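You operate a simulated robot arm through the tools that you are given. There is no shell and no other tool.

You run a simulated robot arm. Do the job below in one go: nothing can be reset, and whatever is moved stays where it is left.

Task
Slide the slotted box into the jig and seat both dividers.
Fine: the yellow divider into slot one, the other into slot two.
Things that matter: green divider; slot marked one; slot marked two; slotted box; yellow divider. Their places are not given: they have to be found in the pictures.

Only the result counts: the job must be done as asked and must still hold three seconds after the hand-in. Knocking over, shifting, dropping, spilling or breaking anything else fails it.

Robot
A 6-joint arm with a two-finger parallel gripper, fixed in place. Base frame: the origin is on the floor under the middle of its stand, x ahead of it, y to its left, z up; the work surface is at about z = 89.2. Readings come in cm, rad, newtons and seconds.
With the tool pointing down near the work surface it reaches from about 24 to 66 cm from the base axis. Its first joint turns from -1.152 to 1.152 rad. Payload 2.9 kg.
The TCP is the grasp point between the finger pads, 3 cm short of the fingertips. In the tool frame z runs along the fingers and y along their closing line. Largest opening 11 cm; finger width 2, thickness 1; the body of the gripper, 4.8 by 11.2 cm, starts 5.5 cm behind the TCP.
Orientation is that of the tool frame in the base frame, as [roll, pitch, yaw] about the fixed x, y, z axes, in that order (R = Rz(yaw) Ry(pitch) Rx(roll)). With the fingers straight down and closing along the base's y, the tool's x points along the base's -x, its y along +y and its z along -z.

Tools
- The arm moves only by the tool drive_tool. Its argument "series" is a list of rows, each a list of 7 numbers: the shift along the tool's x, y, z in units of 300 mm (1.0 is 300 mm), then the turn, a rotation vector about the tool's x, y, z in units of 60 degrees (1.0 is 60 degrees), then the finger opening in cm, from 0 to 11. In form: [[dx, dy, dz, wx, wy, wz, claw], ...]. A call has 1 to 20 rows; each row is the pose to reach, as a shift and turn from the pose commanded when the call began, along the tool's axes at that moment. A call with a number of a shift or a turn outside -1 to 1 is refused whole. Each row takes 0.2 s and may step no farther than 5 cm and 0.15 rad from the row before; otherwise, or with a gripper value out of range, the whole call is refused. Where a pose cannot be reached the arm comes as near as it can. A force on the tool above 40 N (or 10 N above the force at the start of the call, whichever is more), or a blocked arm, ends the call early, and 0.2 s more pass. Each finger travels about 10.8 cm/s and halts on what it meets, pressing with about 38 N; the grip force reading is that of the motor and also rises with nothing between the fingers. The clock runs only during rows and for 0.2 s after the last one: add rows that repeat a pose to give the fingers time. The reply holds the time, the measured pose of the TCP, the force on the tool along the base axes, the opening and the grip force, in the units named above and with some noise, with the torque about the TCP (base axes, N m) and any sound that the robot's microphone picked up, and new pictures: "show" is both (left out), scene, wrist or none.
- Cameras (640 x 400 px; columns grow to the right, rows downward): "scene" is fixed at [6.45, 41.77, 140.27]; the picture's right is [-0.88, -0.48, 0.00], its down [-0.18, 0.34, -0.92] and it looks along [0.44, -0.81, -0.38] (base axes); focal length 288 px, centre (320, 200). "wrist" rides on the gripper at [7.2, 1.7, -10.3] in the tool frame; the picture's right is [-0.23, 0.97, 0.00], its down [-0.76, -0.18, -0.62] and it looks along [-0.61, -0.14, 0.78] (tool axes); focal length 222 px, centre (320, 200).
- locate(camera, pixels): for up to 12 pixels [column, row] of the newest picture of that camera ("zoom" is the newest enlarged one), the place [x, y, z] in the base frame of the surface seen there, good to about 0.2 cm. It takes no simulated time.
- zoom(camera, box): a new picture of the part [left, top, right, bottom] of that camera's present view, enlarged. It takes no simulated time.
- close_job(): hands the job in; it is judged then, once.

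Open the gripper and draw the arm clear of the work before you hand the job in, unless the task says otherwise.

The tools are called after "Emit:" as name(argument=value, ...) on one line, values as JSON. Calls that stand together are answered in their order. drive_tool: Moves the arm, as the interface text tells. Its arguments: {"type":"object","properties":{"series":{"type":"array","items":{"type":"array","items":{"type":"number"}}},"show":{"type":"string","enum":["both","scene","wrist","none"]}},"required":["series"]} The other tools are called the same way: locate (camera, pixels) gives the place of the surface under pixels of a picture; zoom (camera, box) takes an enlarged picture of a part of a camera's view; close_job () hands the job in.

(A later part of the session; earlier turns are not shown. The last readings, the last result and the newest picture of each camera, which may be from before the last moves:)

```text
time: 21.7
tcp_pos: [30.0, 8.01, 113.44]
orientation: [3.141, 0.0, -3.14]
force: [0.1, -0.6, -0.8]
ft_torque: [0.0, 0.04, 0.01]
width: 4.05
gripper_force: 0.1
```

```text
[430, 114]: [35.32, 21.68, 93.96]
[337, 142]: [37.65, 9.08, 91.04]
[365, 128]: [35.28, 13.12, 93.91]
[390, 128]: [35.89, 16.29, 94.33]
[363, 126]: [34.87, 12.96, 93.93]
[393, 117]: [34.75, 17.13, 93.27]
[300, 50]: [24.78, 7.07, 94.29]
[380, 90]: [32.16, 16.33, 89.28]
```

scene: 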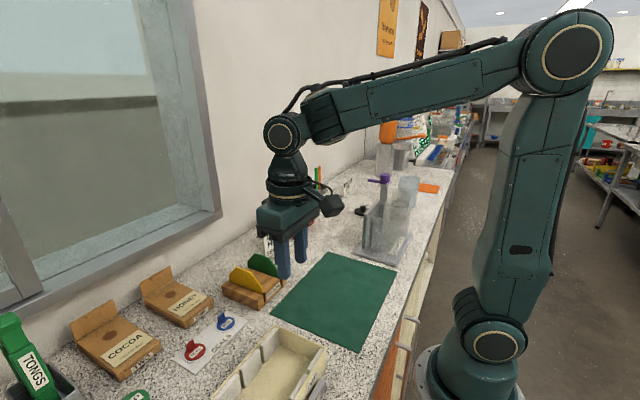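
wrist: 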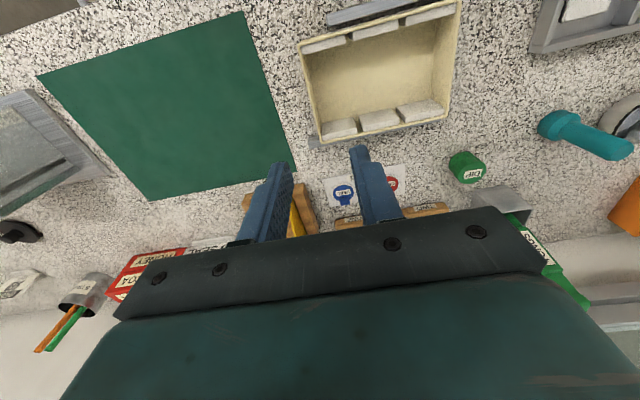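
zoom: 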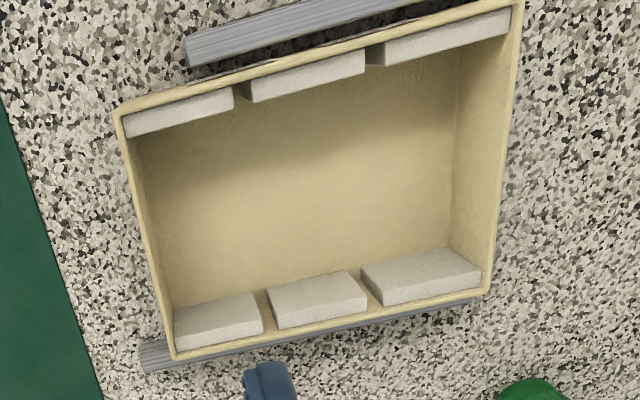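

The box spans y≈7.0–23.6 in the jig, with slot TWO at y≈12.6 and slot ONE at y≈18.4. Next I'll look at the dividers in their holder from above.

Emit:
drive_tool(series=[[-0.1, -0.09, 0.02, 0, 0, 0, 4], [-0.2, -0.18, 0.04, 0, 0, 0, 4], [-0.3, -0.27, 0.06, 0, 0, 0, 4], [-0.4, -0.36, 0.08, 0, 0, 0, 4], [-0.5, -0.457, 0.1, 0, 0, 0, 4], [-0.5, -0.457, 0.1, 0, 0, 0, 4]], show="both")

```text
time: 23.1
tcp_pos: [45.17, -5.78, 110.6]
orientation: [-3.141, -0.001, -3.141]
force: [0.4, 0.0, 0.4]
ft_torque: [-0.02, -0.03, -0.02]
width: 4.0
gripper_force: 0.1
```

scene: 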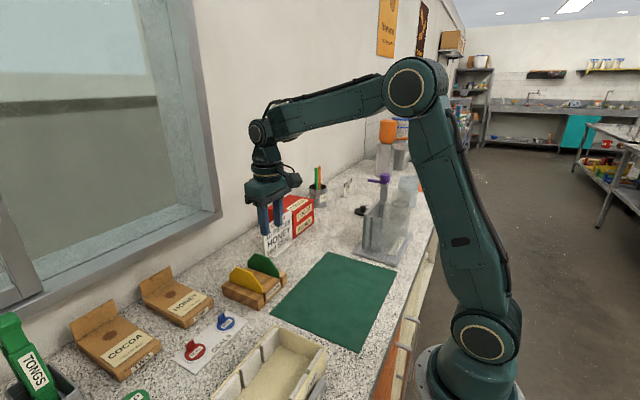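
wrist: 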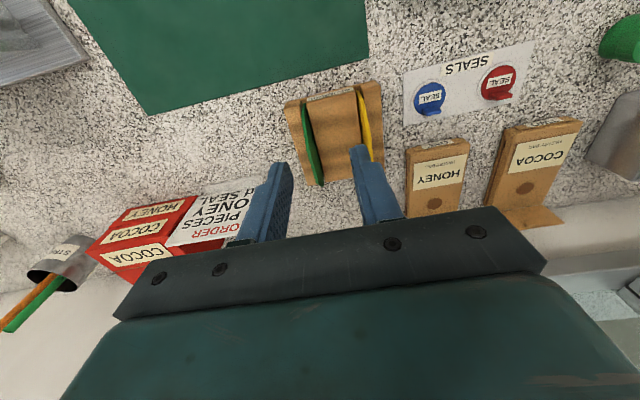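

Emit:
zoom(camera="wrist", box=[270, 70, 410, 200])

Emit:
zoom(camera="scene", box=[215, 245, 295, 315])

```text
3.08 times, centred on (340, 135) of wrist
```

zoom: 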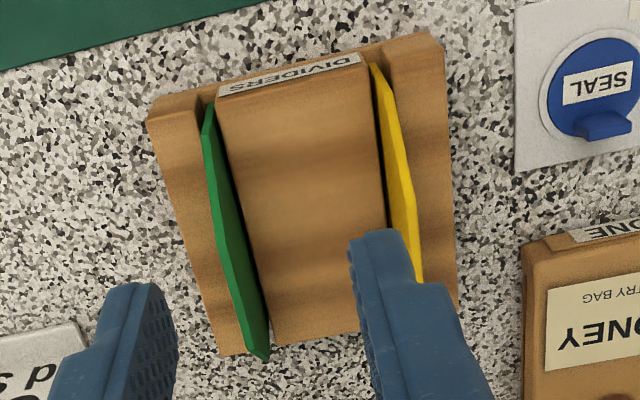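

```text
5.71 times, centred on (255, 280) of scene
```

zoom: 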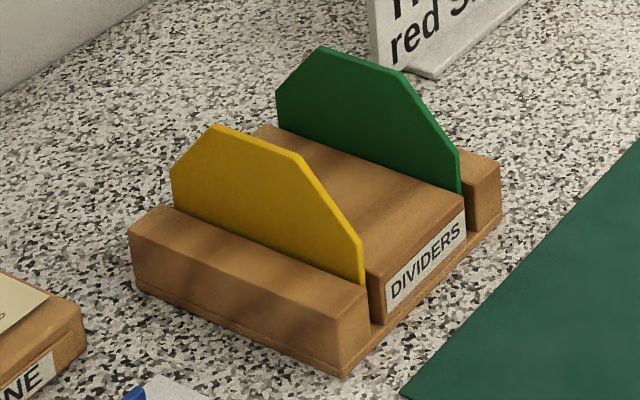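

I'll measure divider edges and the holder from the scene zoom.

Emit:
locate(camera="zoom", pixels=[[217, 130], [297, 157], [358, 245], [358, 275], [176, 175], [178, 205], [325, 52], [400, 77], [455, 155], [455, 185], [280, 95], [282, 120]])

Emit:
locate(camera="wrist", pixels=[[307, 120], [313, 140], [320, 165], [364, 105], [367, 120], [340, 105], [355, 92], [303, 108], [325, 183], [290, 105], [376, 90], [318, 105]])

```text
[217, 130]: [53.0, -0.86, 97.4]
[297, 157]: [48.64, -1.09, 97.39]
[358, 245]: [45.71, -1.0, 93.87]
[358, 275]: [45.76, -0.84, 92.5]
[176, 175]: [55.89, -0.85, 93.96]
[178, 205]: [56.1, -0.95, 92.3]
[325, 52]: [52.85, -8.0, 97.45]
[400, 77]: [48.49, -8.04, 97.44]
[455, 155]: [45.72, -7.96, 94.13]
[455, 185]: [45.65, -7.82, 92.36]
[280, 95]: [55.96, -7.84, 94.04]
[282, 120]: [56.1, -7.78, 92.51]
```

```text
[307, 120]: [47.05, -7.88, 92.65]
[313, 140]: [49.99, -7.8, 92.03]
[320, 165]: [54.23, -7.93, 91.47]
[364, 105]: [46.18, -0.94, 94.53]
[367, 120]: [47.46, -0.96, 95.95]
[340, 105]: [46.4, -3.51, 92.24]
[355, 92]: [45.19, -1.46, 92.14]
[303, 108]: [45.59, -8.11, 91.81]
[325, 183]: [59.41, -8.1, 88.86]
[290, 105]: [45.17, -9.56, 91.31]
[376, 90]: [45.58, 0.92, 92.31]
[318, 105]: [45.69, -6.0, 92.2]
```

Dividers: x≈45.6–56.1 (centre 50.85), top z≈97.45, yellow at y≈−1.0 and green at y≈−8.0; the holder's top is z≈92.2. I'll move above the yellow divider with the fingers 3 cm open.

Emit:
drive_tool(series=[[-0.063, 0.053, 0.05, 0, 0, 0, 3], [-0.126, 0.106, 0.1, 0, 0, 0, 3], [-0.19, 0.158, 0.167, 0, 0, 0, 3], [-0.19, 0.158, 0.167, 0, 0, 0, 3]], show="both")

```text
time: 24.1
tcp_pos: [50.79, -0.71, 105.47]
orientation: [3.141, 0.0, -3.138]
force: [0.0, 0.6, -0.8]
ft_torque: [0.01, 0.0, 0.0]
width: 2.99
gripper_force: 0.1
```

scene: 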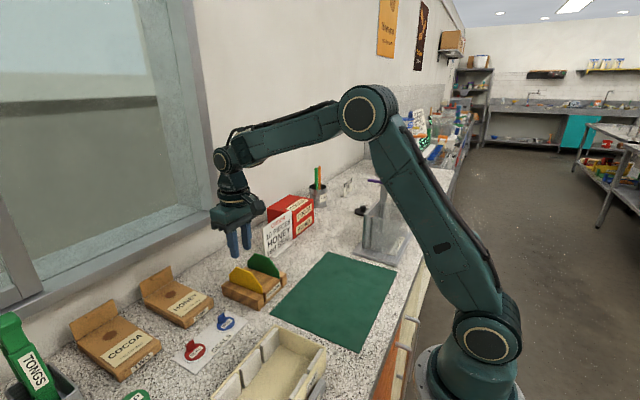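
wrist: 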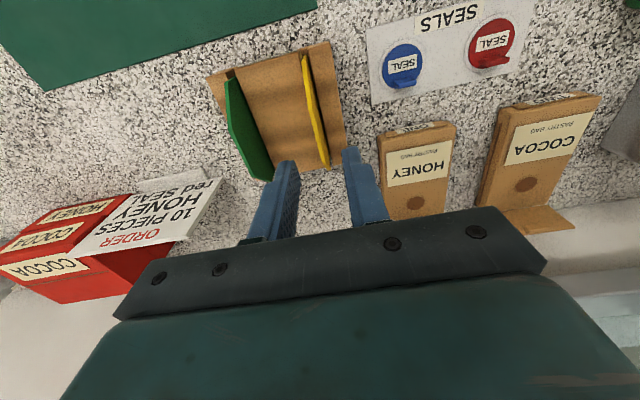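

Zooming on the fingertips and the yellow divider to check lateral alignment.

Emit:
zoom(camera="wrist", box=[260, 50, 400, 240])

Emit:
locate(camera="wrist", pixels=[[313, 100], [313, 105], [315, 115], [316, 120], [318, 125], [319, 130], [322, 140], [324, 150], [326, 160], [290, 200], [355, 190], [349, 158]])

```text
2.11 times, centred on (330, 145) of wrist
```

zoom: 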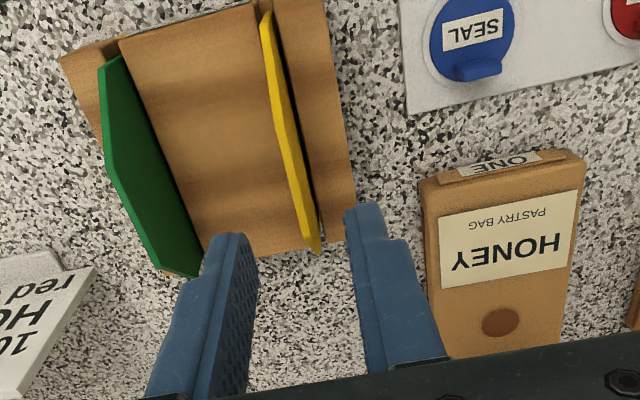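

```text
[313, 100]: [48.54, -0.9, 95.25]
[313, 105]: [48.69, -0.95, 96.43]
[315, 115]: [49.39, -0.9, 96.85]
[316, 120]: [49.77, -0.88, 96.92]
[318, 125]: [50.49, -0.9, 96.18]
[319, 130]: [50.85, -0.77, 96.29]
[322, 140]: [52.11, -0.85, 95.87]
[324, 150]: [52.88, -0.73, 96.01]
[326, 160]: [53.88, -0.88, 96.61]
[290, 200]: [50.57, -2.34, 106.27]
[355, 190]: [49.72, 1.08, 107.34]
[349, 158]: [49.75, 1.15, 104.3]
```

The yellow's faces read y≈−0.87 to −0.95, so its centre is about −0.95. I'll take a few still readings to average the TCP position noise.

Emit:
drive_tool(series=[[0, 0, 0, 0, 0, 0, 3]], show="none")

Emit:
drive_tool(series=[[0, 0, 0, 0, 0, 0, 3]], show="none")

Emit:
drive_tool(series=[[0, 0, 0, 0, 0, 0, 3]], show="none")

Emit:
drive_tool(series=[[0, 0, 0, 0, 0, 0, 3]], show="none")

```text
time: 24.5
tcp_pos: [50.83, -0.88, 105.38]
orientation: [-3.14, -0.001, -3.141]
force: [-0.3, -0.6, -0.5]
ft_torque: [0.03, 0.02, -0.01]
width: 2.99
gripper_force: 0.0
```

```text
time: 24.9
tcp_pos: [50.67, -0.73, 105.51]
orientation: [-3.142, 0.002, -3.139]
force: [0.2, -0.6, -1.0]
ft_torque: [0.05, 0.0, -0.02]
width: 3.02
gripper_force: 0.1
```

```text
time: 25.3
tcp_pos: [50.69, -0.79, 105.48]
orientation: [-3.141, 0.0, -3.14]
force: [-0.2, 0.1, 0.6]
ft_torque: [-0.01, -0.02, 0.04]
width: 2.97
gripper_force: 0.0
```

```text
time: 25.7
tcp_pos: [50.67, -0.82, 105.49]
orientation: [3.141, -0.001, -3.14]
force: [-1.0, 0.2, 0.1]
ft_torque: [-0.03, -0.01, 0.0]
width: 3.02
gripper_force: 0.1
```

Averaged TCP is (50.73, −0.79, 105.47). I'll lower beside the divider with the tips about 3 cm below its top edge, correcting y by −0.17 and x by +0.12.

Emit:
drive_tool(series=[[-0.004, -0.0055, 0.08, 0, 0, 0, 3], [-0.004, -0.0055, 0.16, 0, 0, 0, 3], [-0.004, -0.0055, 0.24, 0, 0, 0, 3], [-0.004, -0.0055, 0.285, 0, 0, 0, 3], [-0.004, -0.0055, 0.315, 0, 0, 0, 3], [-0.004, -0.0055, 0.32, 0, 0, 0, 3], [-0.004, -0.0055, 0.32, 0, 0, 0, 3]], show="both")

```text
time: 27.3
tcp_pos: [50.84, -0.99, 95.78]
orientation: [-3.141, -0.001, -3.139]
force: [0.2, 0.4, -0.7]
ft_torque: [-0.02, 0.0, 0.0]
width: 3.0
gripper_force: 0.0
```

scene: 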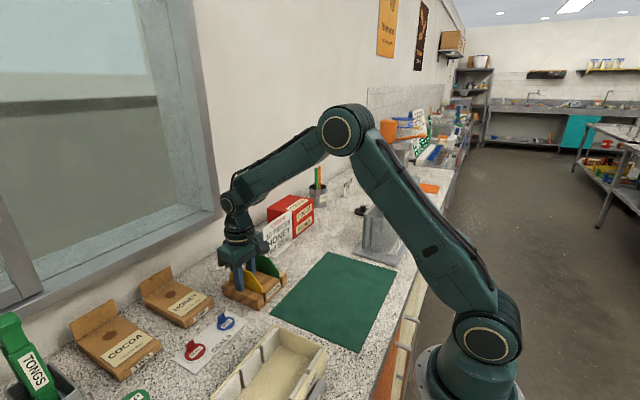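
wrist: 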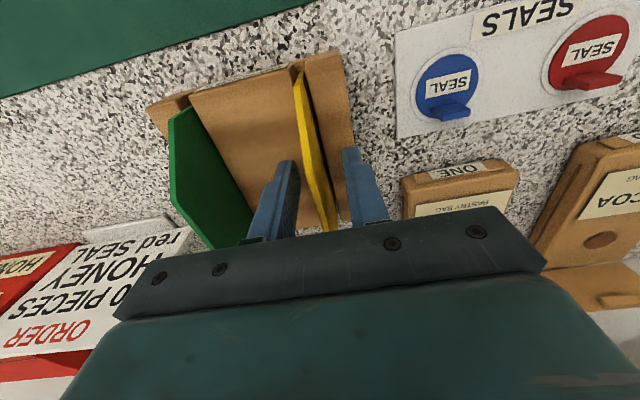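

The yellow divider (320,170) is between the fingers. I'll close slowly to 0.7 cm first and check for side force.

Emit:
drive_tool(series=[[0, 0, 0, 0, 0, 0, 2], [0, 0, 0, 0, 0, 0, 1.2], [0, 0, 0, 0, 0, 0, 0.9], [0, 0, 0, 0, 0, 0, 0.7], [0, 0, 0, 0, 0, 0, 0.7]], show="wrist")

```text
time: 28.5
tcp_pos: [50.86, -1.01, 95.9]
orientation: [3.142, -0.001, -3.141]
force: [0.0, -0.3, 0.2]
ft_torque: [0.01, 0.0, 0.02]
width: 0.7
gripper_force: 0.1
```

wrist: 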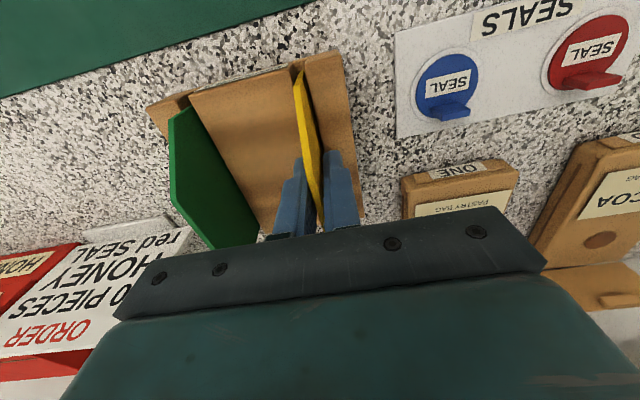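

No contact at 0.7 cm, so it is centred within a couple of millimetres. I'll zoom to compare the gaps.

Emit:
zoom(camera="wrist", box=[270, 130, 380, 240])

```text
3.64 times, centred on (325, 185) of wrist
```

zoom: 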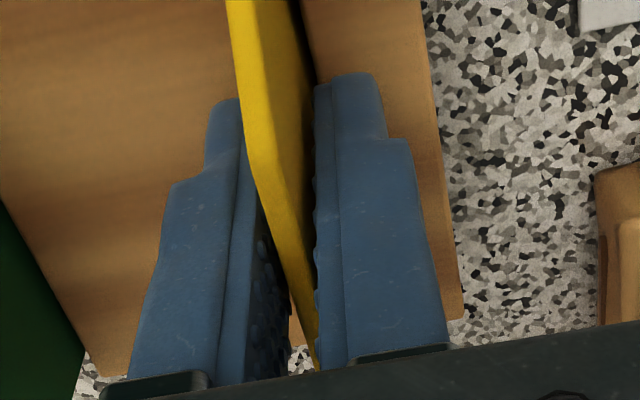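

The plate looks roughly centred between the pads. Closing the rest of the way slowly.

Emit:
drive_tool(series=[[0, 0, 0, 0, 0, 0, 0.6], [0, 0, 0, 0, 0, 0, 0.5], [0, 0, 0, 0, 0, 0, 0.4], [0, 0, 0, 0, 0, 0, 0.3], [0, 0, 0, 0, 0, 0, 0.2], [0, 0, 0, 0, 0, 0, 0], [0, 0, 0, 0, 0, 0, 0]], show="both")

```text
time: 30.1
tcp_pos: [50.75, -1.1, 95.82]
orientation: [3.141, -0.001, -3.14]
force: [0.5, 0.7, 0.5]
ft_torque: [-0.03, -0.03, 0.01]
width: 0.21
gripper_force: 38.2
```

scene: 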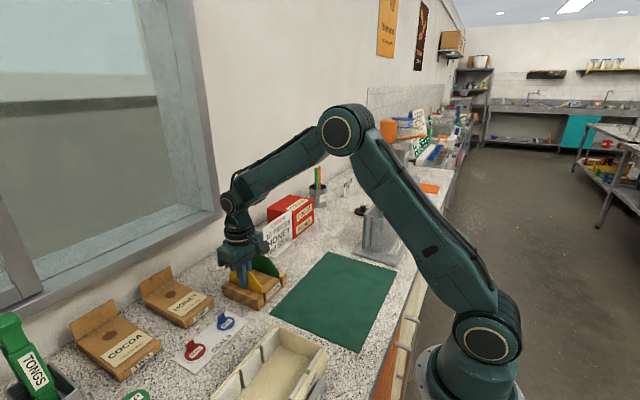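
wrist: 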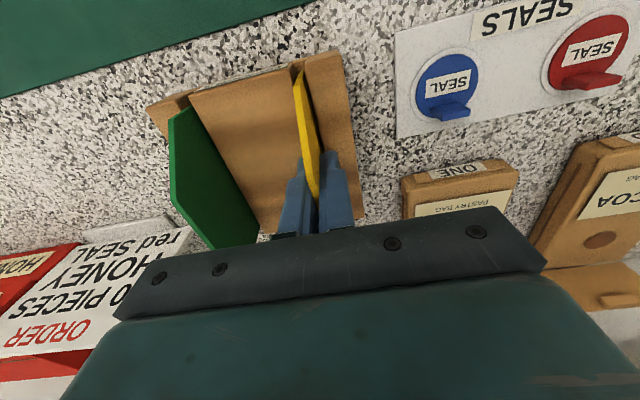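

Yellow plate gripped (0.21 cm, no side force). Lifting straight up slowly.

Emit:
drive_tool(series=[[0, 0, -0.01, 0, 0, 0, 0], [0, 0, -0.025, 0, 0, 0, 0], [0, 0, -0.045, 0, 0, 0, 0], [0, 0, -0.07, 0, 0, 0, 0], [0, 0, -0.1, 0, 0, 0, 0], [0, 0, -0.15, 0, 0, 0, 0], [0, 0, -0.22, 0, 0, 0, 0], [0, 0, -0.3, 0, 0, 0, 0], [0, 0, -0.36, 0, 0, 0, 0], [0, 0, -0.36, 0, 0, 0, 0]], show="both")

```text
time: 32.3
tcp_pos: [50.85, -0.98, 106.89]
orientation: [-3.14, 0.002, -3.139]
force: [-0.5, 0.2, 0.1]
ft_torque: [0.01, 0.02, -0.02]
width: 0.24
gripper_force: 37.8
```

scene: 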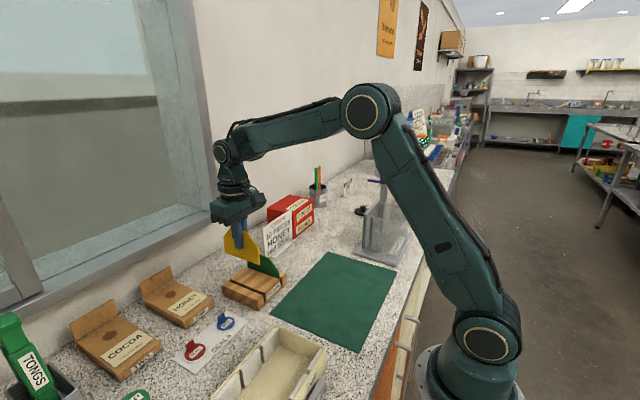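
wrist: 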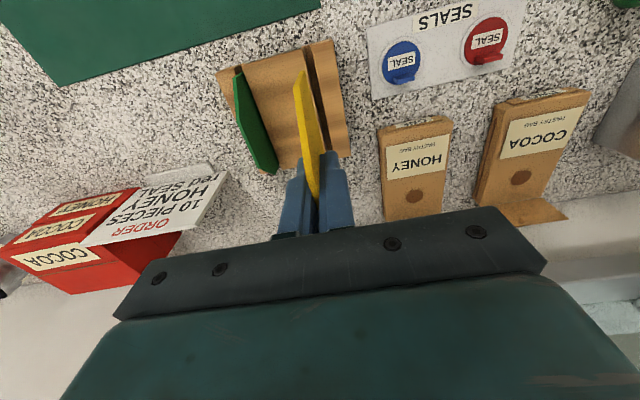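

The yellow divider is out. I'll zoom in on it to measure its bottom edge relative to the TCP, and confirm the holder has not moved.

Emit:
zoom(camera="scene", box=[200, 215, 300, 315])

```text
4.00 times, centred on (250, 265) of scene
```

zoom: 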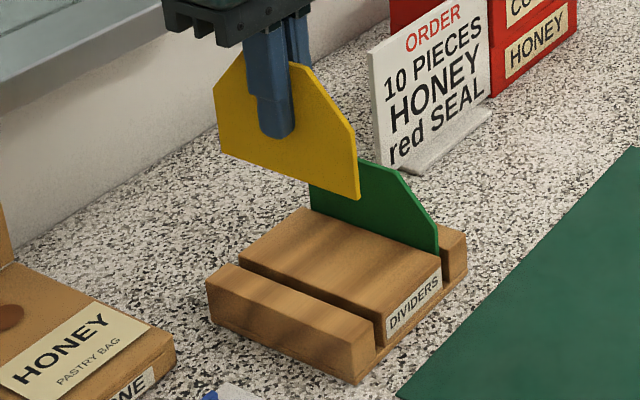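

Emit:
locate(camera="zoom", pixels=[[356, 196], [353, 160], [219, 150], [216, 95], [300, 178], [260, 163], [242, 68], [300, 72], [320, 130], [240, 130], [320, 160], [330, 185]])

```text
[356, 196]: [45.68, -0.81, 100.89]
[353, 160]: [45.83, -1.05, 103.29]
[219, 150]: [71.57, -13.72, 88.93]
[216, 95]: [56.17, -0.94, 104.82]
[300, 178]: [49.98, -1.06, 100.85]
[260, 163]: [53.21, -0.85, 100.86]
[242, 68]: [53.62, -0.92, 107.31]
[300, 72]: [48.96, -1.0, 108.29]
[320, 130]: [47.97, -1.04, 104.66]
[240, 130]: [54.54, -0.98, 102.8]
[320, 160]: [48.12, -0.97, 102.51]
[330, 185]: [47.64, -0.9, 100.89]
```

Holder unmoved; the plate's bottom is ~6.0 cm below the TCP and it spans x 45.6–56.15. Carrying it above the box, stopping between the two slots to measure them.

Emit:
drive_tool(series=[[0.05, 0.035, -0.05, 0, 0, 0, 0], [0.14, 0.1, -0.1, 0, 0, 0, 0], [0.24, 0.17, -0.15, 0, 0, 0, 0], [0.34, 0.245, -0.167, 0, 0, 0, 0], [0.44, 0.317, -0.167, 0, 0, 0, 0], [0.54, 0.39, -0.167, 0, 0, 0, 0], [0.63, 0.455, -0.167, 0, 0, 0, 0], [0.692, 0.5, -0.167, 0, 0, 0, 0], [0.692, 0.5, -0.167, 0, 0, 0, 0]], show="both")

```text
time: 34.3
tcp_pos: [29.96, 14.15, 111.66]
orientation: [-3.141, 0.0, -3.14]
force: [-0.1, -0.6, 0.8]
ft_torque: [0.03, 0.02, -0.01]
width: 0.24
gripper_force: 38.1
```

scene: 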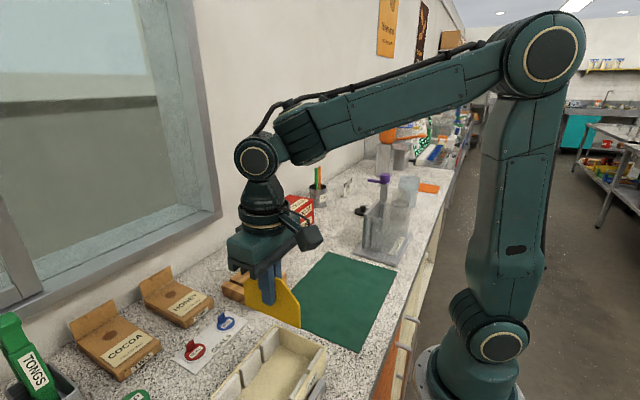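
wrist: 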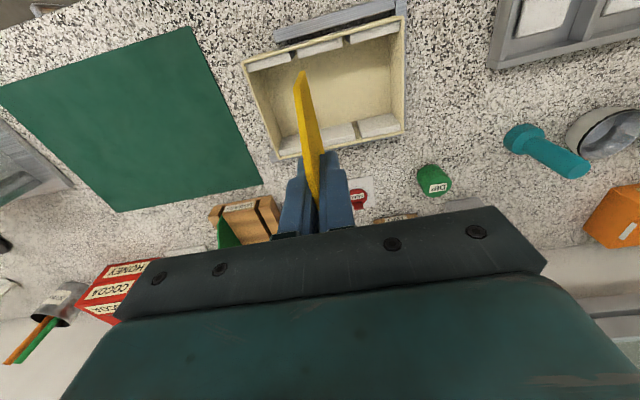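

Emit:
zoom(camera="wrist", box=[235, 5, 415, 165])

```text
2.50 times, centred on (325, 85) of wrist
```

zoom: 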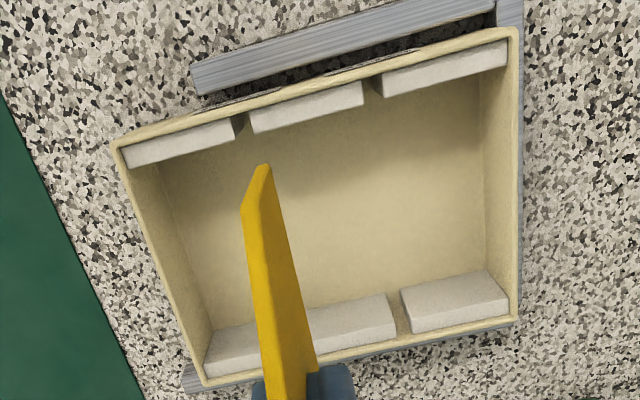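

Slot ONE's gaps show at about (346,39) and (355,125) in the wrist view. Zooming tightly on each.

Emit:
zoom(camera="wrist", box=[326, 25, 366, 50])

Emit:
zoom(camera="wrist", box=[336, 112, 376, 137])

```text
16.00 times, centred on (346, 38) of wrist
```

zoom: 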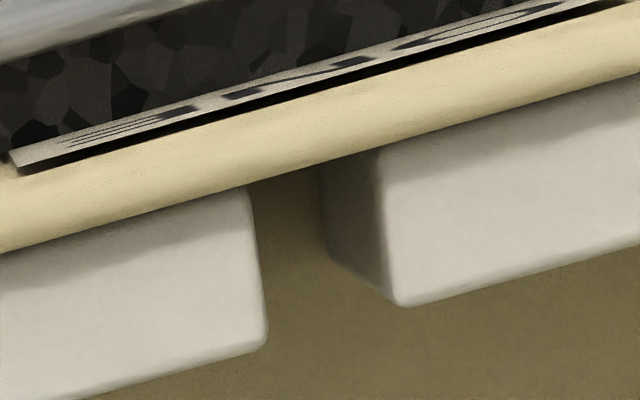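

```text
16.00 times, centred on (356, 124) of wrist
```

zoom: 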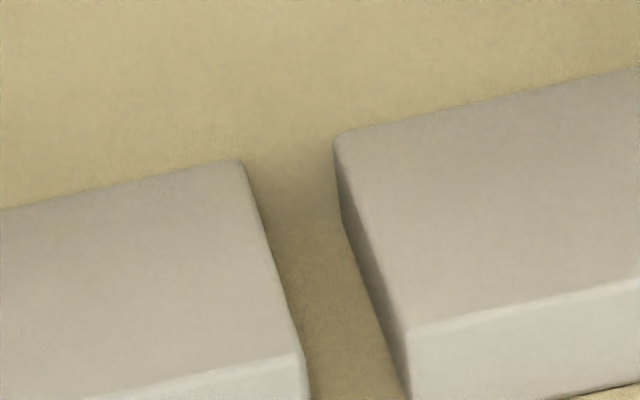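

The far slot edges are clear here; the gap looks about 0.85 cm wide, comfortably wider than the plate. I'll locate its edges on both blocks.

Emit:
locate(camera="zoom", pixels=[[294, 345], [285, 320], [270, 280], [255, 230], [238, 170], [418, 335], [400, 300], [380, 250], [360, 200], [340, 150], [330, 340], [300, 200]])

Emit:
zoom(camera="wrist", box=[326, 25, 366, 50])

```text
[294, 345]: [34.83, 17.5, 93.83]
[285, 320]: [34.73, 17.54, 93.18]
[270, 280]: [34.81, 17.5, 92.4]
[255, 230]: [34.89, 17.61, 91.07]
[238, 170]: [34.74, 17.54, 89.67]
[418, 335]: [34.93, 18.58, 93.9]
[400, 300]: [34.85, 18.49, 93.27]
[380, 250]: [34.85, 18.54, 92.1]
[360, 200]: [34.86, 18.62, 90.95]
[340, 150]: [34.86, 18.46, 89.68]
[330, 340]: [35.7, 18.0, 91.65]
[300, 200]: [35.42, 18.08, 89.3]
```

```text
16.00 times, centred on (346, 38) of wrist
```

zoom: 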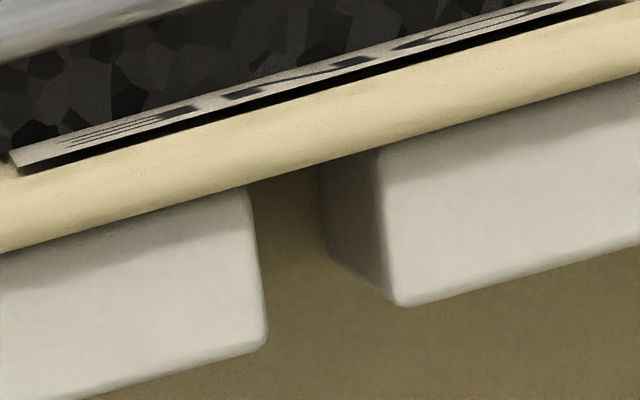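

Emit:
locate(camera="zoom", pixels=[[245, 200], [252, 240], [258, 290], [262, 330], [388, 160], [390, 200], [396, 250], [402, 295], [350, 200], [335, 240], [290, 190], [300, 300]])

```text
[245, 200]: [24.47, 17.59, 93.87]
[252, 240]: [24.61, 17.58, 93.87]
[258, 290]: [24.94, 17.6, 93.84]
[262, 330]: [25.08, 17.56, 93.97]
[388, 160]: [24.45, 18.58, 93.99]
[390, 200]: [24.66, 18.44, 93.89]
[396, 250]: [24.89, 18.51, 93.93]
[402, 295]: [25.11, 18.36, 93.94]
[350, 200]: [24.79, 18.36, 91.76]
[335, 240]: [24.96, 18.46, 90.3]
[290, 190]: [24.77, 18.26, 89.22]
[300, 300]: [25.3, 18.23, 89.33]
```

Slot ONE spans y≈17.6–18.5 (centre 18.03) between inner walls x 24.35–35.7. I'll move over it and lower until the plate's bottom is about 1 cm above the rim, then check.

Emit:
drive_tool(series=[[0, 0.05, 0, 0, 0, 0, 0], [0, 0.1, 0.03, 0, 0, 0, 0], [0, 0.1333, 0.1, 0, 0, 0, 0], [0, 0.1333, 0.2, 0, 0, 0, 0], [0, 0.1333, 0.28, 0, 0, 0, 0], [0, 0.1333, 0.338, 0, 0, 0, 0], [0, 0.1333, 0.338, 0, 0, 0, 0]], show="both")

```text
time: 35.9
tcp_pos: [30.12, 18.01, 101.45]
orientation: [3.141, 0.0, -3.14]
force: [0.4, -0.9, -1.1]
ft_torque: [-0.01, -0.02, 0.02]
width: 0.23
gripper_force: 38.2
```

scene: 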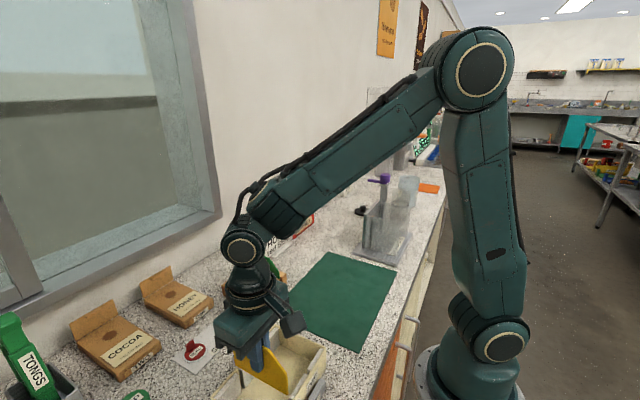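
wrist: 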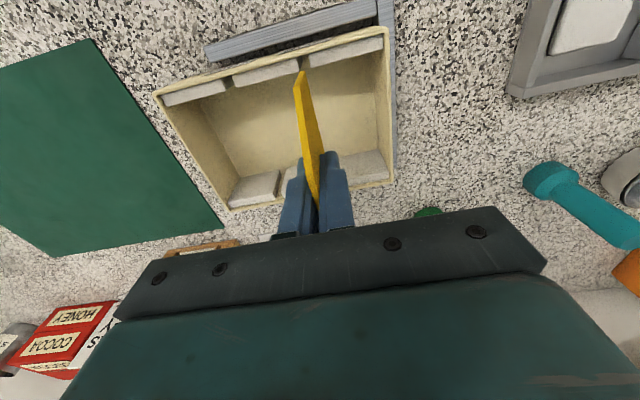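

Emit:
zoom(camera="wrist", box=[270, 45, 350, 95])

Emit:
zoom(camera="scene", box=[220, 330, 340, 400])

```text
8.00 times, centred on (310, 70) of wrist
```

zoom: 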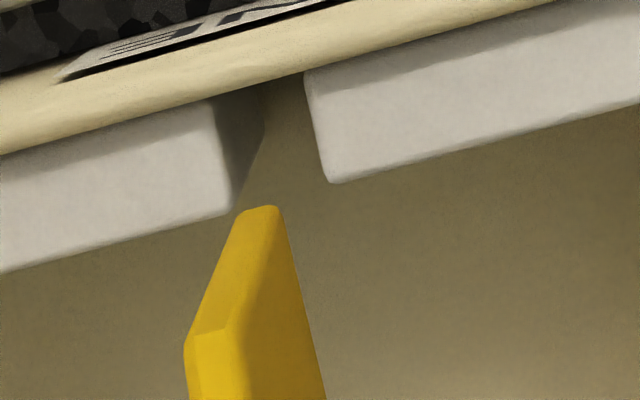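

```text
5.33 times, centred on (280, 365) of scene
```

zoom: 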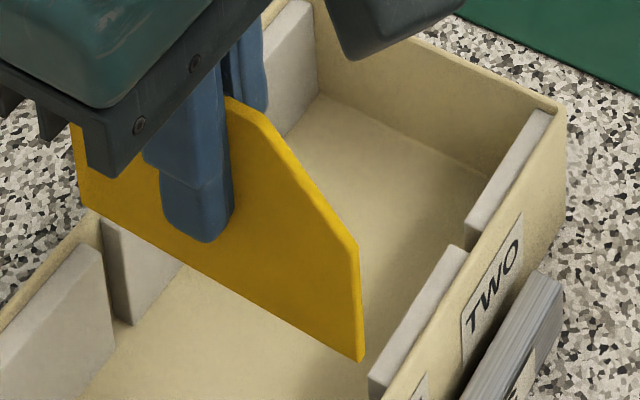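

I'll locate the plate's corners now to verify x and y over the slot.

Emit:
locate(camera="zoom", pixels=[[358, 355], [352, 300], [350, 340], [350, 250], [300, 310], [300, 200], [85, 195], [85, 180], [120, 210], [260, 130], [270, 250], [340, 320]])

```text
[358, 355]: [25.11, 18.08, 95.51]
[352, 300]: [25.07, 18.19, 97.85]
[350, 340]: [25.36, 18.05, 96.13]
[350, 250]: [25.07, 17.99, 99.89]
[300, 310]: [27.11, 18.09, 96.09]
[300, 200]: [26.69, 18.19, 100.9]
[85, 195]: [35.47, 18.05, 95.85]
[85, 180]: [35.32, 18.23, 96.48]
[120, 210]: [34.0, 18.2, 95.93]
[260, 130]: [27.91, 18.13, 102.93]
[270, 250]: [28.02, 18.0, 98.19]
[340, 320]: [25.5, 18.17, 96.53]
```

Emit:
zoom(camera="scene", box=[225, 345, 265, 370])

Emit:
locate(camera="wrist", pixels=[[302, 72], [303, 73], [302, 75], [300, 80], [304, 80], [298, 90], [305, 100], [312, 140]])

```text
16.00 times, centred on (245, 358) of scene
```

zoom: 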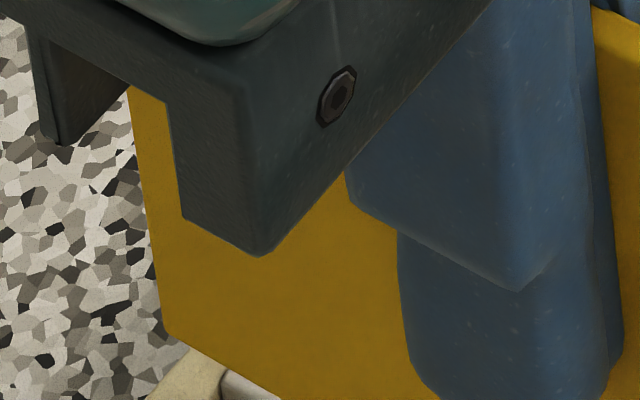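

```text
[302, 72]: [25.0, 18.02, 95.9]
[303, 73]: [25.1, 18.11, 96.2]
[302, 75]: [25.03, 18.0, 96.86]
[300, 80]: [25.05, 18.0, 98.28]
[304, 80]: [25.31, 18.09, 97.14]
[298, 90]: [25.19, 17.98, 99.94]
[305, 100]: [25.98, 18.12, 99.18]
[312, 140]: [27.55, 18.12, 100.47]
```

Emit:
locate(camera="zoom", pixels=[[170, 325], [165, 300], [158, 270], [152, 230], [145, 190], [137, 140], [200, 300], [200, 345]])

```text
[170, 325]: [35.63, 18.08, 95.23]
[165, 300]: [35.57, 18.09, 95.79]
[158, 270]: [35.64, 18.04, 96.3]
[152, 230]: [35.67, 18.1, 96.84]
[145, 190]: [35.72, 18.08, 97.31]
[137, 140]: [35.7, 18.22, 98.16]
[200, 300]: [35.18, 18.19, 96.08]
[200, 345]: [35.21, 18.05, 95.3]
```

The plate spans x 25.0–35.65, y≈18.0, so I shift it −0.33 cm in x to centre it in the box (centre ≈30.0), then lower it slowly into slot ONE.

Emit:
drive_tool(series=[[0.006, 0, 0, 0, 0, 0, 0], [0.011, 0, 0, 0, 0, 0, 0], [0.011, 0, 0.025, 0, 0, 0, 0], [0.011, 0, 0.05, 0, 0, 0, 0], [0.011, 0, 0.075, 0, 0, 0, 0], [0.011, 0, 0.1, 0, 0, 0, 0], [0.011, 0, 0.1, 0, 0, 0, 0]], show="both")

```text
time: 37.5
tcp_pos: [29.76, 17.87, 98.61]
orientation: [3.14, 0.0, -3.14]
force: [-0.8, 0.6, 0.6]
ft_torque: [-0.02, 0.03, 0.03]
width: 0.24
gripper_force: 38.8
```

scene: 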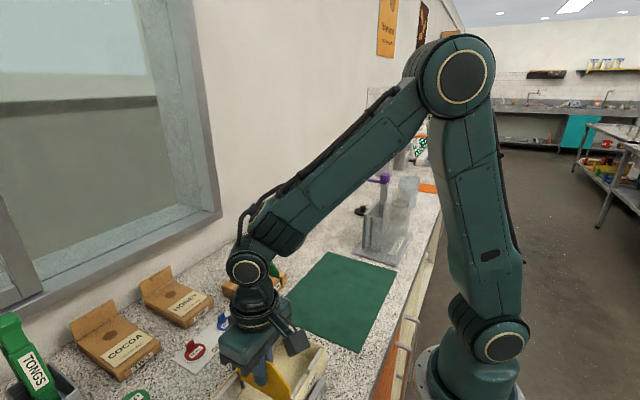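
wrist: 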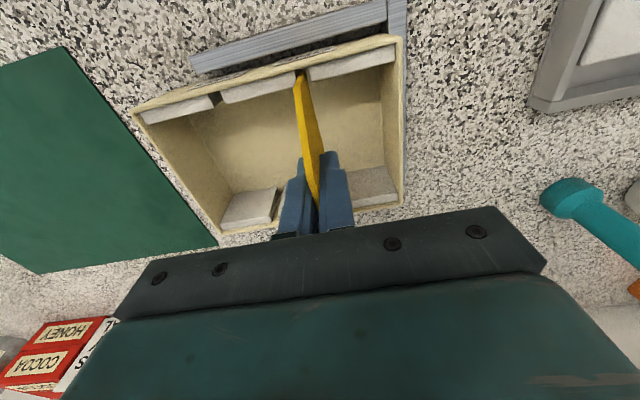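

No force yet; the plate bottom should now be inside the slot at z≈92.5. Zooming on the near slot to verify it has entered the gap.

Emit:
zoom(camera="wrist", box=[270, 50, 350, 100])

Emit:
zoom(camera="scene", box=[210, 330, 330, 400])

```text
8.00 times, centred on (310, 75) of wrist
```

zoom: 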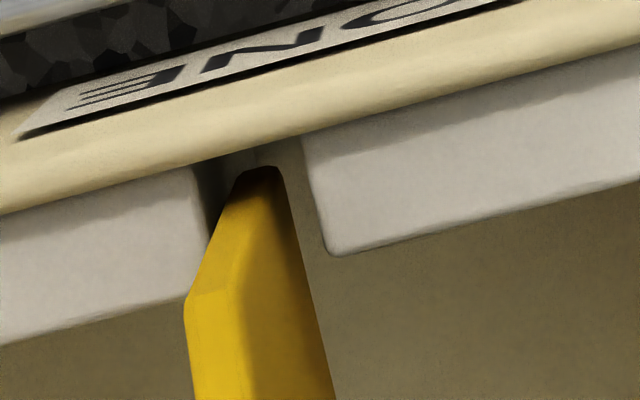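

```text
5.33 times, centred on (270, 365) of scene
```

zoom: 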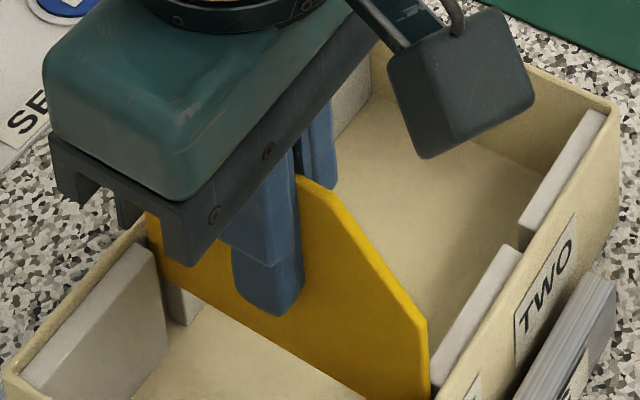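

The plate is in the near gap and at the far gap too, with no force. Lowering a further 2.6 cm slowly.

Emit:
drive_tool(series=[[0, 0, 0.015, 0, 0, 0, 0], [0, 0, 0.03, 0, 0, 0, 0], [0, 0, 0.045, 0, 0, 0, 0], [0, 0, 0.06, 0, 0, 0, 0], [0, 0, 0.075, 0, 0, 0, 0], [0, 0, 0.087, 0, 0, 0, 0], [0, 0, 0.087, 0, 0, 0, 0]], show="both")

```text
time: 39.1
tcp_pos: [29.81, 18.05, 96.09]
orientation: [3.141, 0.0, -3.14]
force: [-0.8, -0.2, -0.2]
ft_torque: [0.03, -0.01, 0.0]
width: 0.25
gripper_force: 38.0
```

scene: 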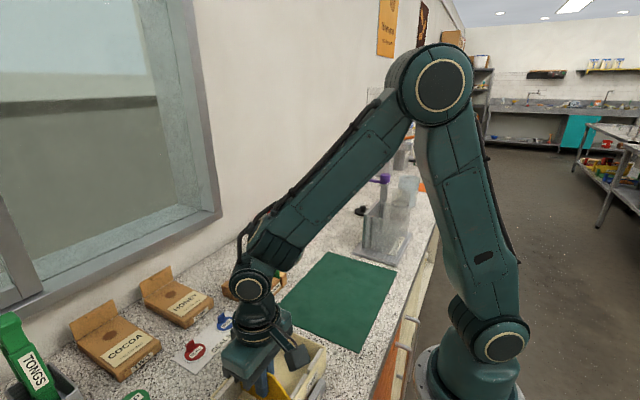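
wrist: 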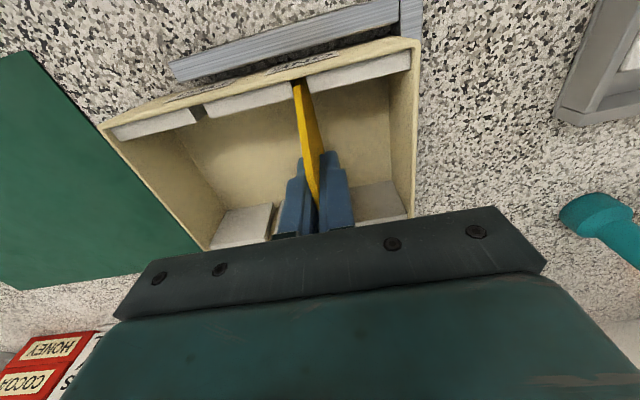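

TCP at ≈96.0 with no contact; fine 0.1 cm steps until it touches the floor.

Emit:
drive_tool(series=[[0, 0, 0.0035, 0, 0, 0, 0], [0, 0, 0.007, 0, 0, 0, 0], [0, 0, 0.0105, 0, 0, 0, 0], [0, 0, 0.014, 0, 0, 0, 0]], show="none")

```text
time: 40.1
tcp_pos: [29.72, 17.9, 95.5]
orientation: [3.14, 0.001, -3.141]
force: [-4.5, -2.0, 17.9]
ft_torque: [-0.1, 0.33, -0.01]
width: 0.25
gripper_force: 38.3
```

Contact at TCP z≈95.5 (17.9 N up), which matches the plate bottom resting on the box floor. I'll zoom to confirm before releasing.

Emit:
zoom(camera="wrist", box=[265, 50, 345, 100])

Emit:
zoom(camera="scene", box=[205, 330, 325, 400])

```text
8.00 times, centred on (305, 75) of wrist
```

zoom: 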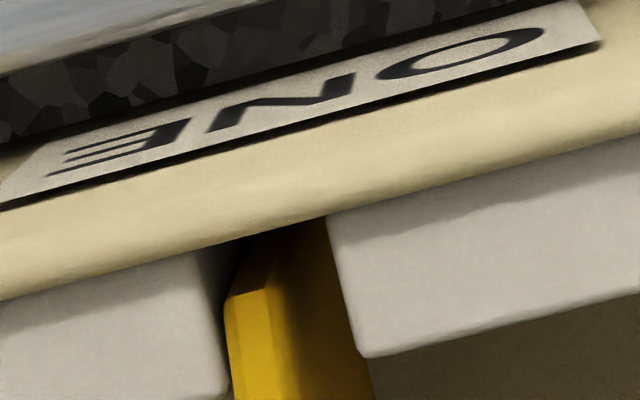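

```text
5.33 times, centred on (265, 365) of scene
```

zoom: 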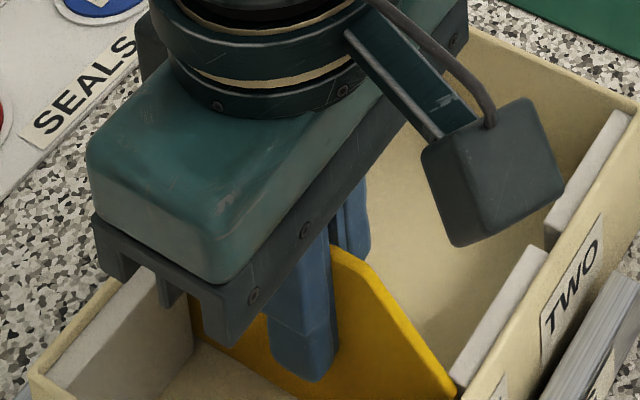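

Both ends are in slot ONE and the plate bears on the floor. I'll ease the pressure, open the fingers gently to 2.4 cm, then look.

Emit:
drive_tool(series=[[0, 0, -0.002, 0, 0, 0, 0], [0, 0, -0.002, 0, 0, 0, 0.4], [0, 0, -0.002, 0, 0, 0, 0.6], [0, 0, -0.002, 0, 0, 0, 1], [0, 0, -0.002, 0, 0, 0, 1.6], [0, 0, -0.002, 0, 0, 0, 2.4], [0, 0, -0.002, 0, 0, 0, 2.4]], show="both")

```text
time: 41.7
tcp_pos: [29.84, 17.97, 95.47]
orientation: [-3.142, 0.002, -3.139]
force: [-0.2, -1.0, 0.1]
ft_torque: [0.05, -0.03, 0.04]
width: 2.4
gripper_force: 0.0
```

scene: 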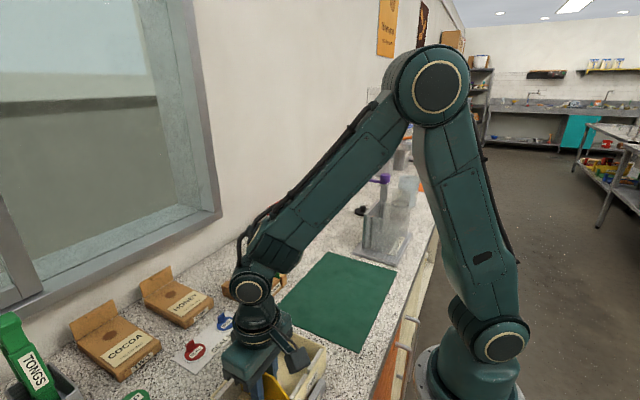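
wrist: 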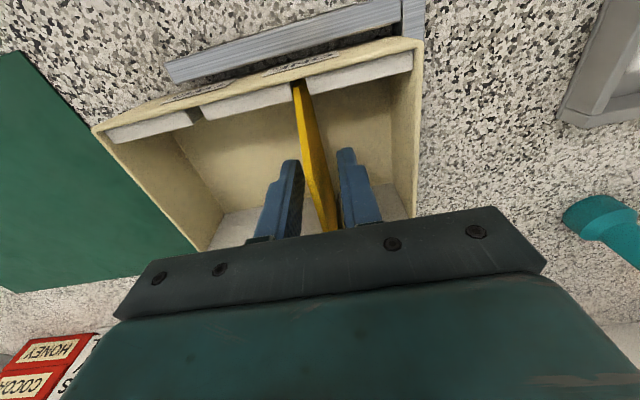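

The plate stays standing in the slot. Raising the open fingers straight up.

Emit:
drive_tool(series=[[0, 0, -0.02, 0, 0, 0, 2.4], [0, 0, -0.05, 0, 0, 0, 2.4], [0, 0, -0.1, 0, 0, 0, 2.4], [0, 0, -0.17, 0, 0, 0, 2.4], [0, 0, -0.27, 0, 0, 0, 2.4], [0, 0, -0.4, 0, 0, 0, 2.4], [0, 0, -0.53, 0, 0, 0, 2.4], [0, 0, -0.53, 0, 0, 0, 2.4]], show="both")

```text
time: 43.5
tcp_pos: [29.74, 17.92, 111.48]
orientation: [-3.141, -0.002, -3.139]
force: [0.7, 0.4, 0.3]
ft_torque: [0.02, 0.0, 0.01]
width: 2.41
gripper_force: 0.0
```

scene: 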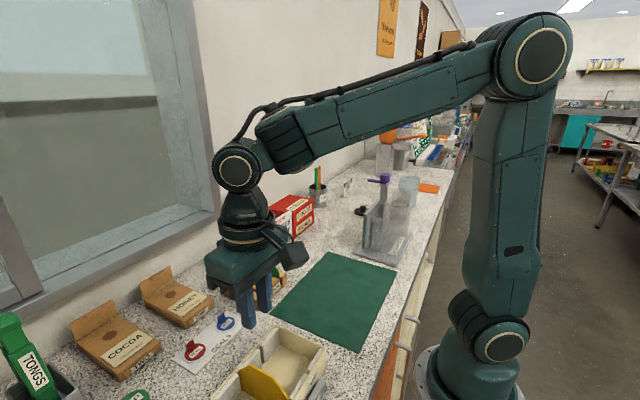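
wrist: 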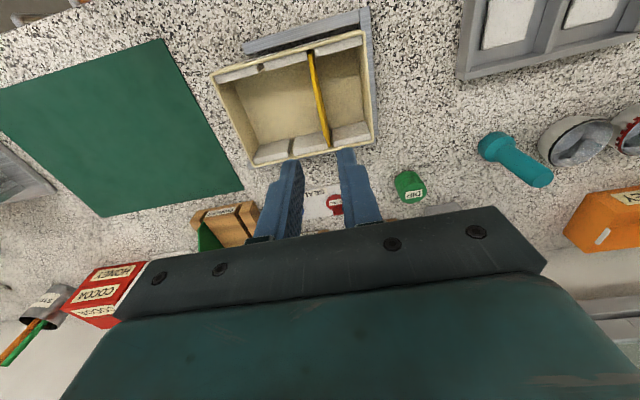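

The yellow divider stands in slot ONE (wrist (318,95)). Zooming to verify, and measuring slot TWO at the same time.

Emit:
zoom(camera="wrist", box=[205, 20, 385, 170])

Emit:
zoom(camera="scene", box=[205, 320, 335, 400])

```text
2.67 times, centred on (295, 95) of wrist
```

zoom: 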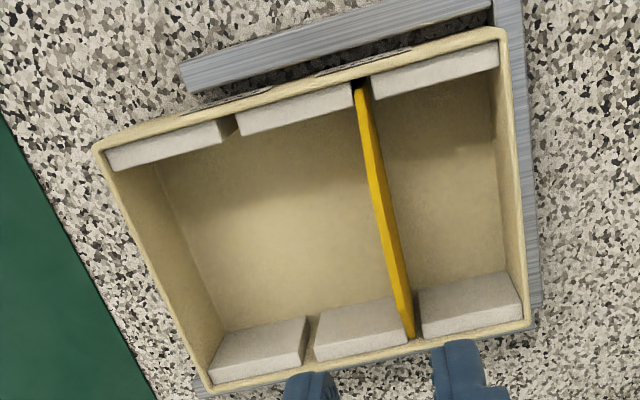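

```text
4.92 times, centred on (270, 360) of scene
```

zoom: 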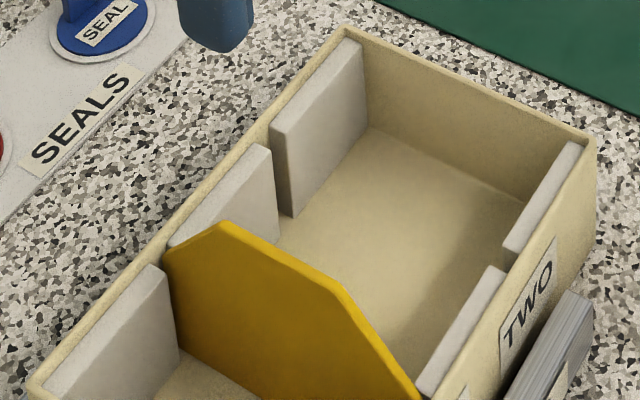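

Emit:
locate(camera="zoom", pixels=[[222, 225], [330, 280], [250, 300], [250, 350], [200, 330], [350, 370], [180, 260], [400, 380], [275, 200], [292, 200], [510, 260], [505, 270]])

Emit:
zoom(camera="wrist", box=[246, 52, 286, 77])

```text
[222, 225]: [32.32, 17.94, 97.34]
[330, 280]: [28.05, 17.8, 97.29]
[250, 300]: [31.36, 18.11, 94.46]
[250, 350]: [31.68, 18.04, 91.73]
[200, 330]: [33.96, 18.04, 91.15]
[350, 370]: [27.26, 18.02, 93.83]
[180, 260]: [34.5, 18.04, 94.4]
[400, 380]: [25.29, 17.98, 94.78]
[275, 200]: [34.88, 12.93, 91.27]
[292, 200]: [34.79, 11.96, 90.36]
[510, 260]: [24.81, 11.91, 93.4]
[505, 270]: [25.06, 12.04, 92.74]
```

```text
16.00 times, centred on (266, 64) of wrist
```

zoom: 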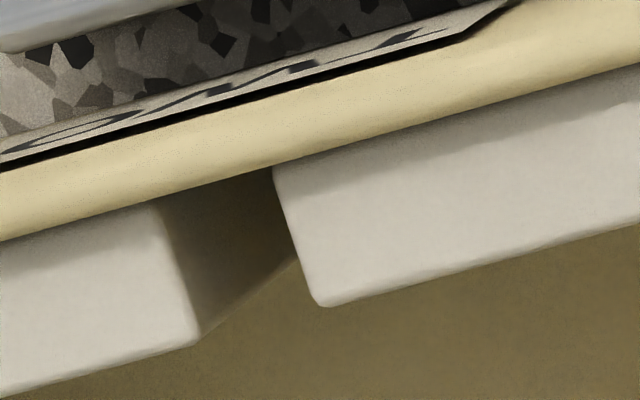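

Yellow reads upright (y≈18.0 at all heights, top z≈97.3). Now locating slot TWO's near edges.

Emit:
locate(camera="zoom", pixels=[[155, 215], [165, 245], [180, 290], [193, 335], [283, 185], [293, 220], [305, 260], [320, 298], [230, 230]])

Emit:
zoom(camera="wrist", box=[271, 136, 311, 161])

```text
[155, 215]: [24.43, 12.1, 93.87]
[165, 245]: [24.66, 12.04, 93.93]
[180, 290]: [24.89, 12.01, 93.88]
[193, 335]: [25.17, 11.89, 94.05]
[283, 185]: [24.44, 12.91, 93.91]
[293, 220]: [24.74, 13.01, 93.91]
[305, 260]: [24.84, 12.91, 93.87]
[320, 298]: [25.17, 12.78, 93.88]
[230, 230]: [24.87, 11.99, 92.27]
```

```text
16.00 times, centred on (291, 148) of wrist
```

zoom: 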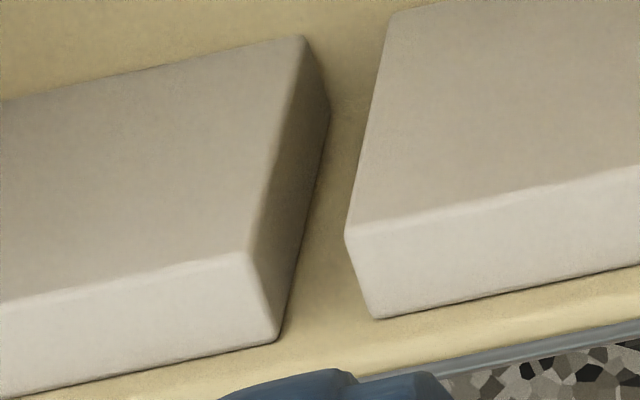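

Emit:
locate(camera="zoom", pixels=[[240, 250], [250, 270], [260, 300], [270, 330], [260, 180], [290, 80], [355, 225], [360, 255], [370, 290], [352, 240], [370, 130], [395, 30]])

```text
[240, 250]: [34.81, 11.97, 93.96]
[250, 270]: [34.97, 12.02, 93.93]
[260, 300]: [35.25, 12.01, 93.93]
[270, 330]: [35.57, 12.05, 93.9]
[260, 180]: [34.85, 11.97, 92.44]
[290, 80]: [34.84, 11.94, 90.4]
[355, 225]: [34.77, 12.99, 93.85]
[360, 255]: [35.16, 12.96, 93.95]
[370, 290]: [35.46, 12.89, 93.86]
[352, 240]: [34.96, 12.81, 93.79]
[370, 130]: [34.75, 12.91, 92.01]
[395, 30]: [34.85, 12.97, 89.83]
```

Slot TWO spans y≈12.03–12.88 (centre 12.46). Before fetching the green divider I'll check the order card and red boxes near it for clearance.

Emit:
locate(camera="scene", pixels=[[263, 225], [290, 212], [291, 238], [266, 256], [268, 208], [300, 195], [313, 200], [272, 285]])

Emit:
zoom(camera="scene", box=[215, 185, 335, 305])

```text
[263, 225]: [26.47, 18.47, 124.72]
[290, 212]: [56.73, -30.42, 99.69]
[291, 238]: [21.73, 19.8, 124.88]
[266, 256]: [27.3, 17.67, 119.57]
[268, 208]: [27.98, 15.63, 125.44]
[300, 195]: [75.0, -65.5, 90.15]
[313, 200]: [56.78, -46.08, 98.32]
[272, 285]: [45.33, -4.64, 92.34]
```

```text
3.33 times, centred on (275, 245) of scene
```

zoom: 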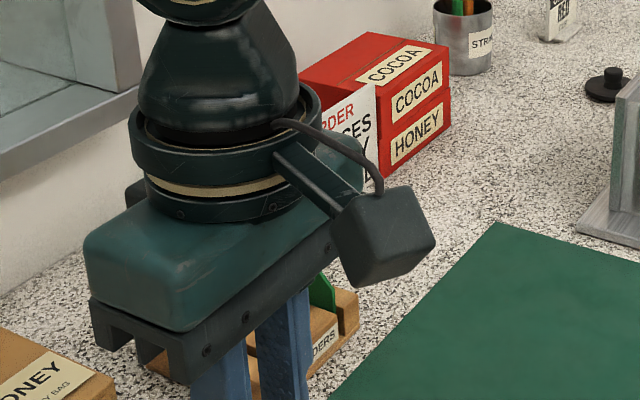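

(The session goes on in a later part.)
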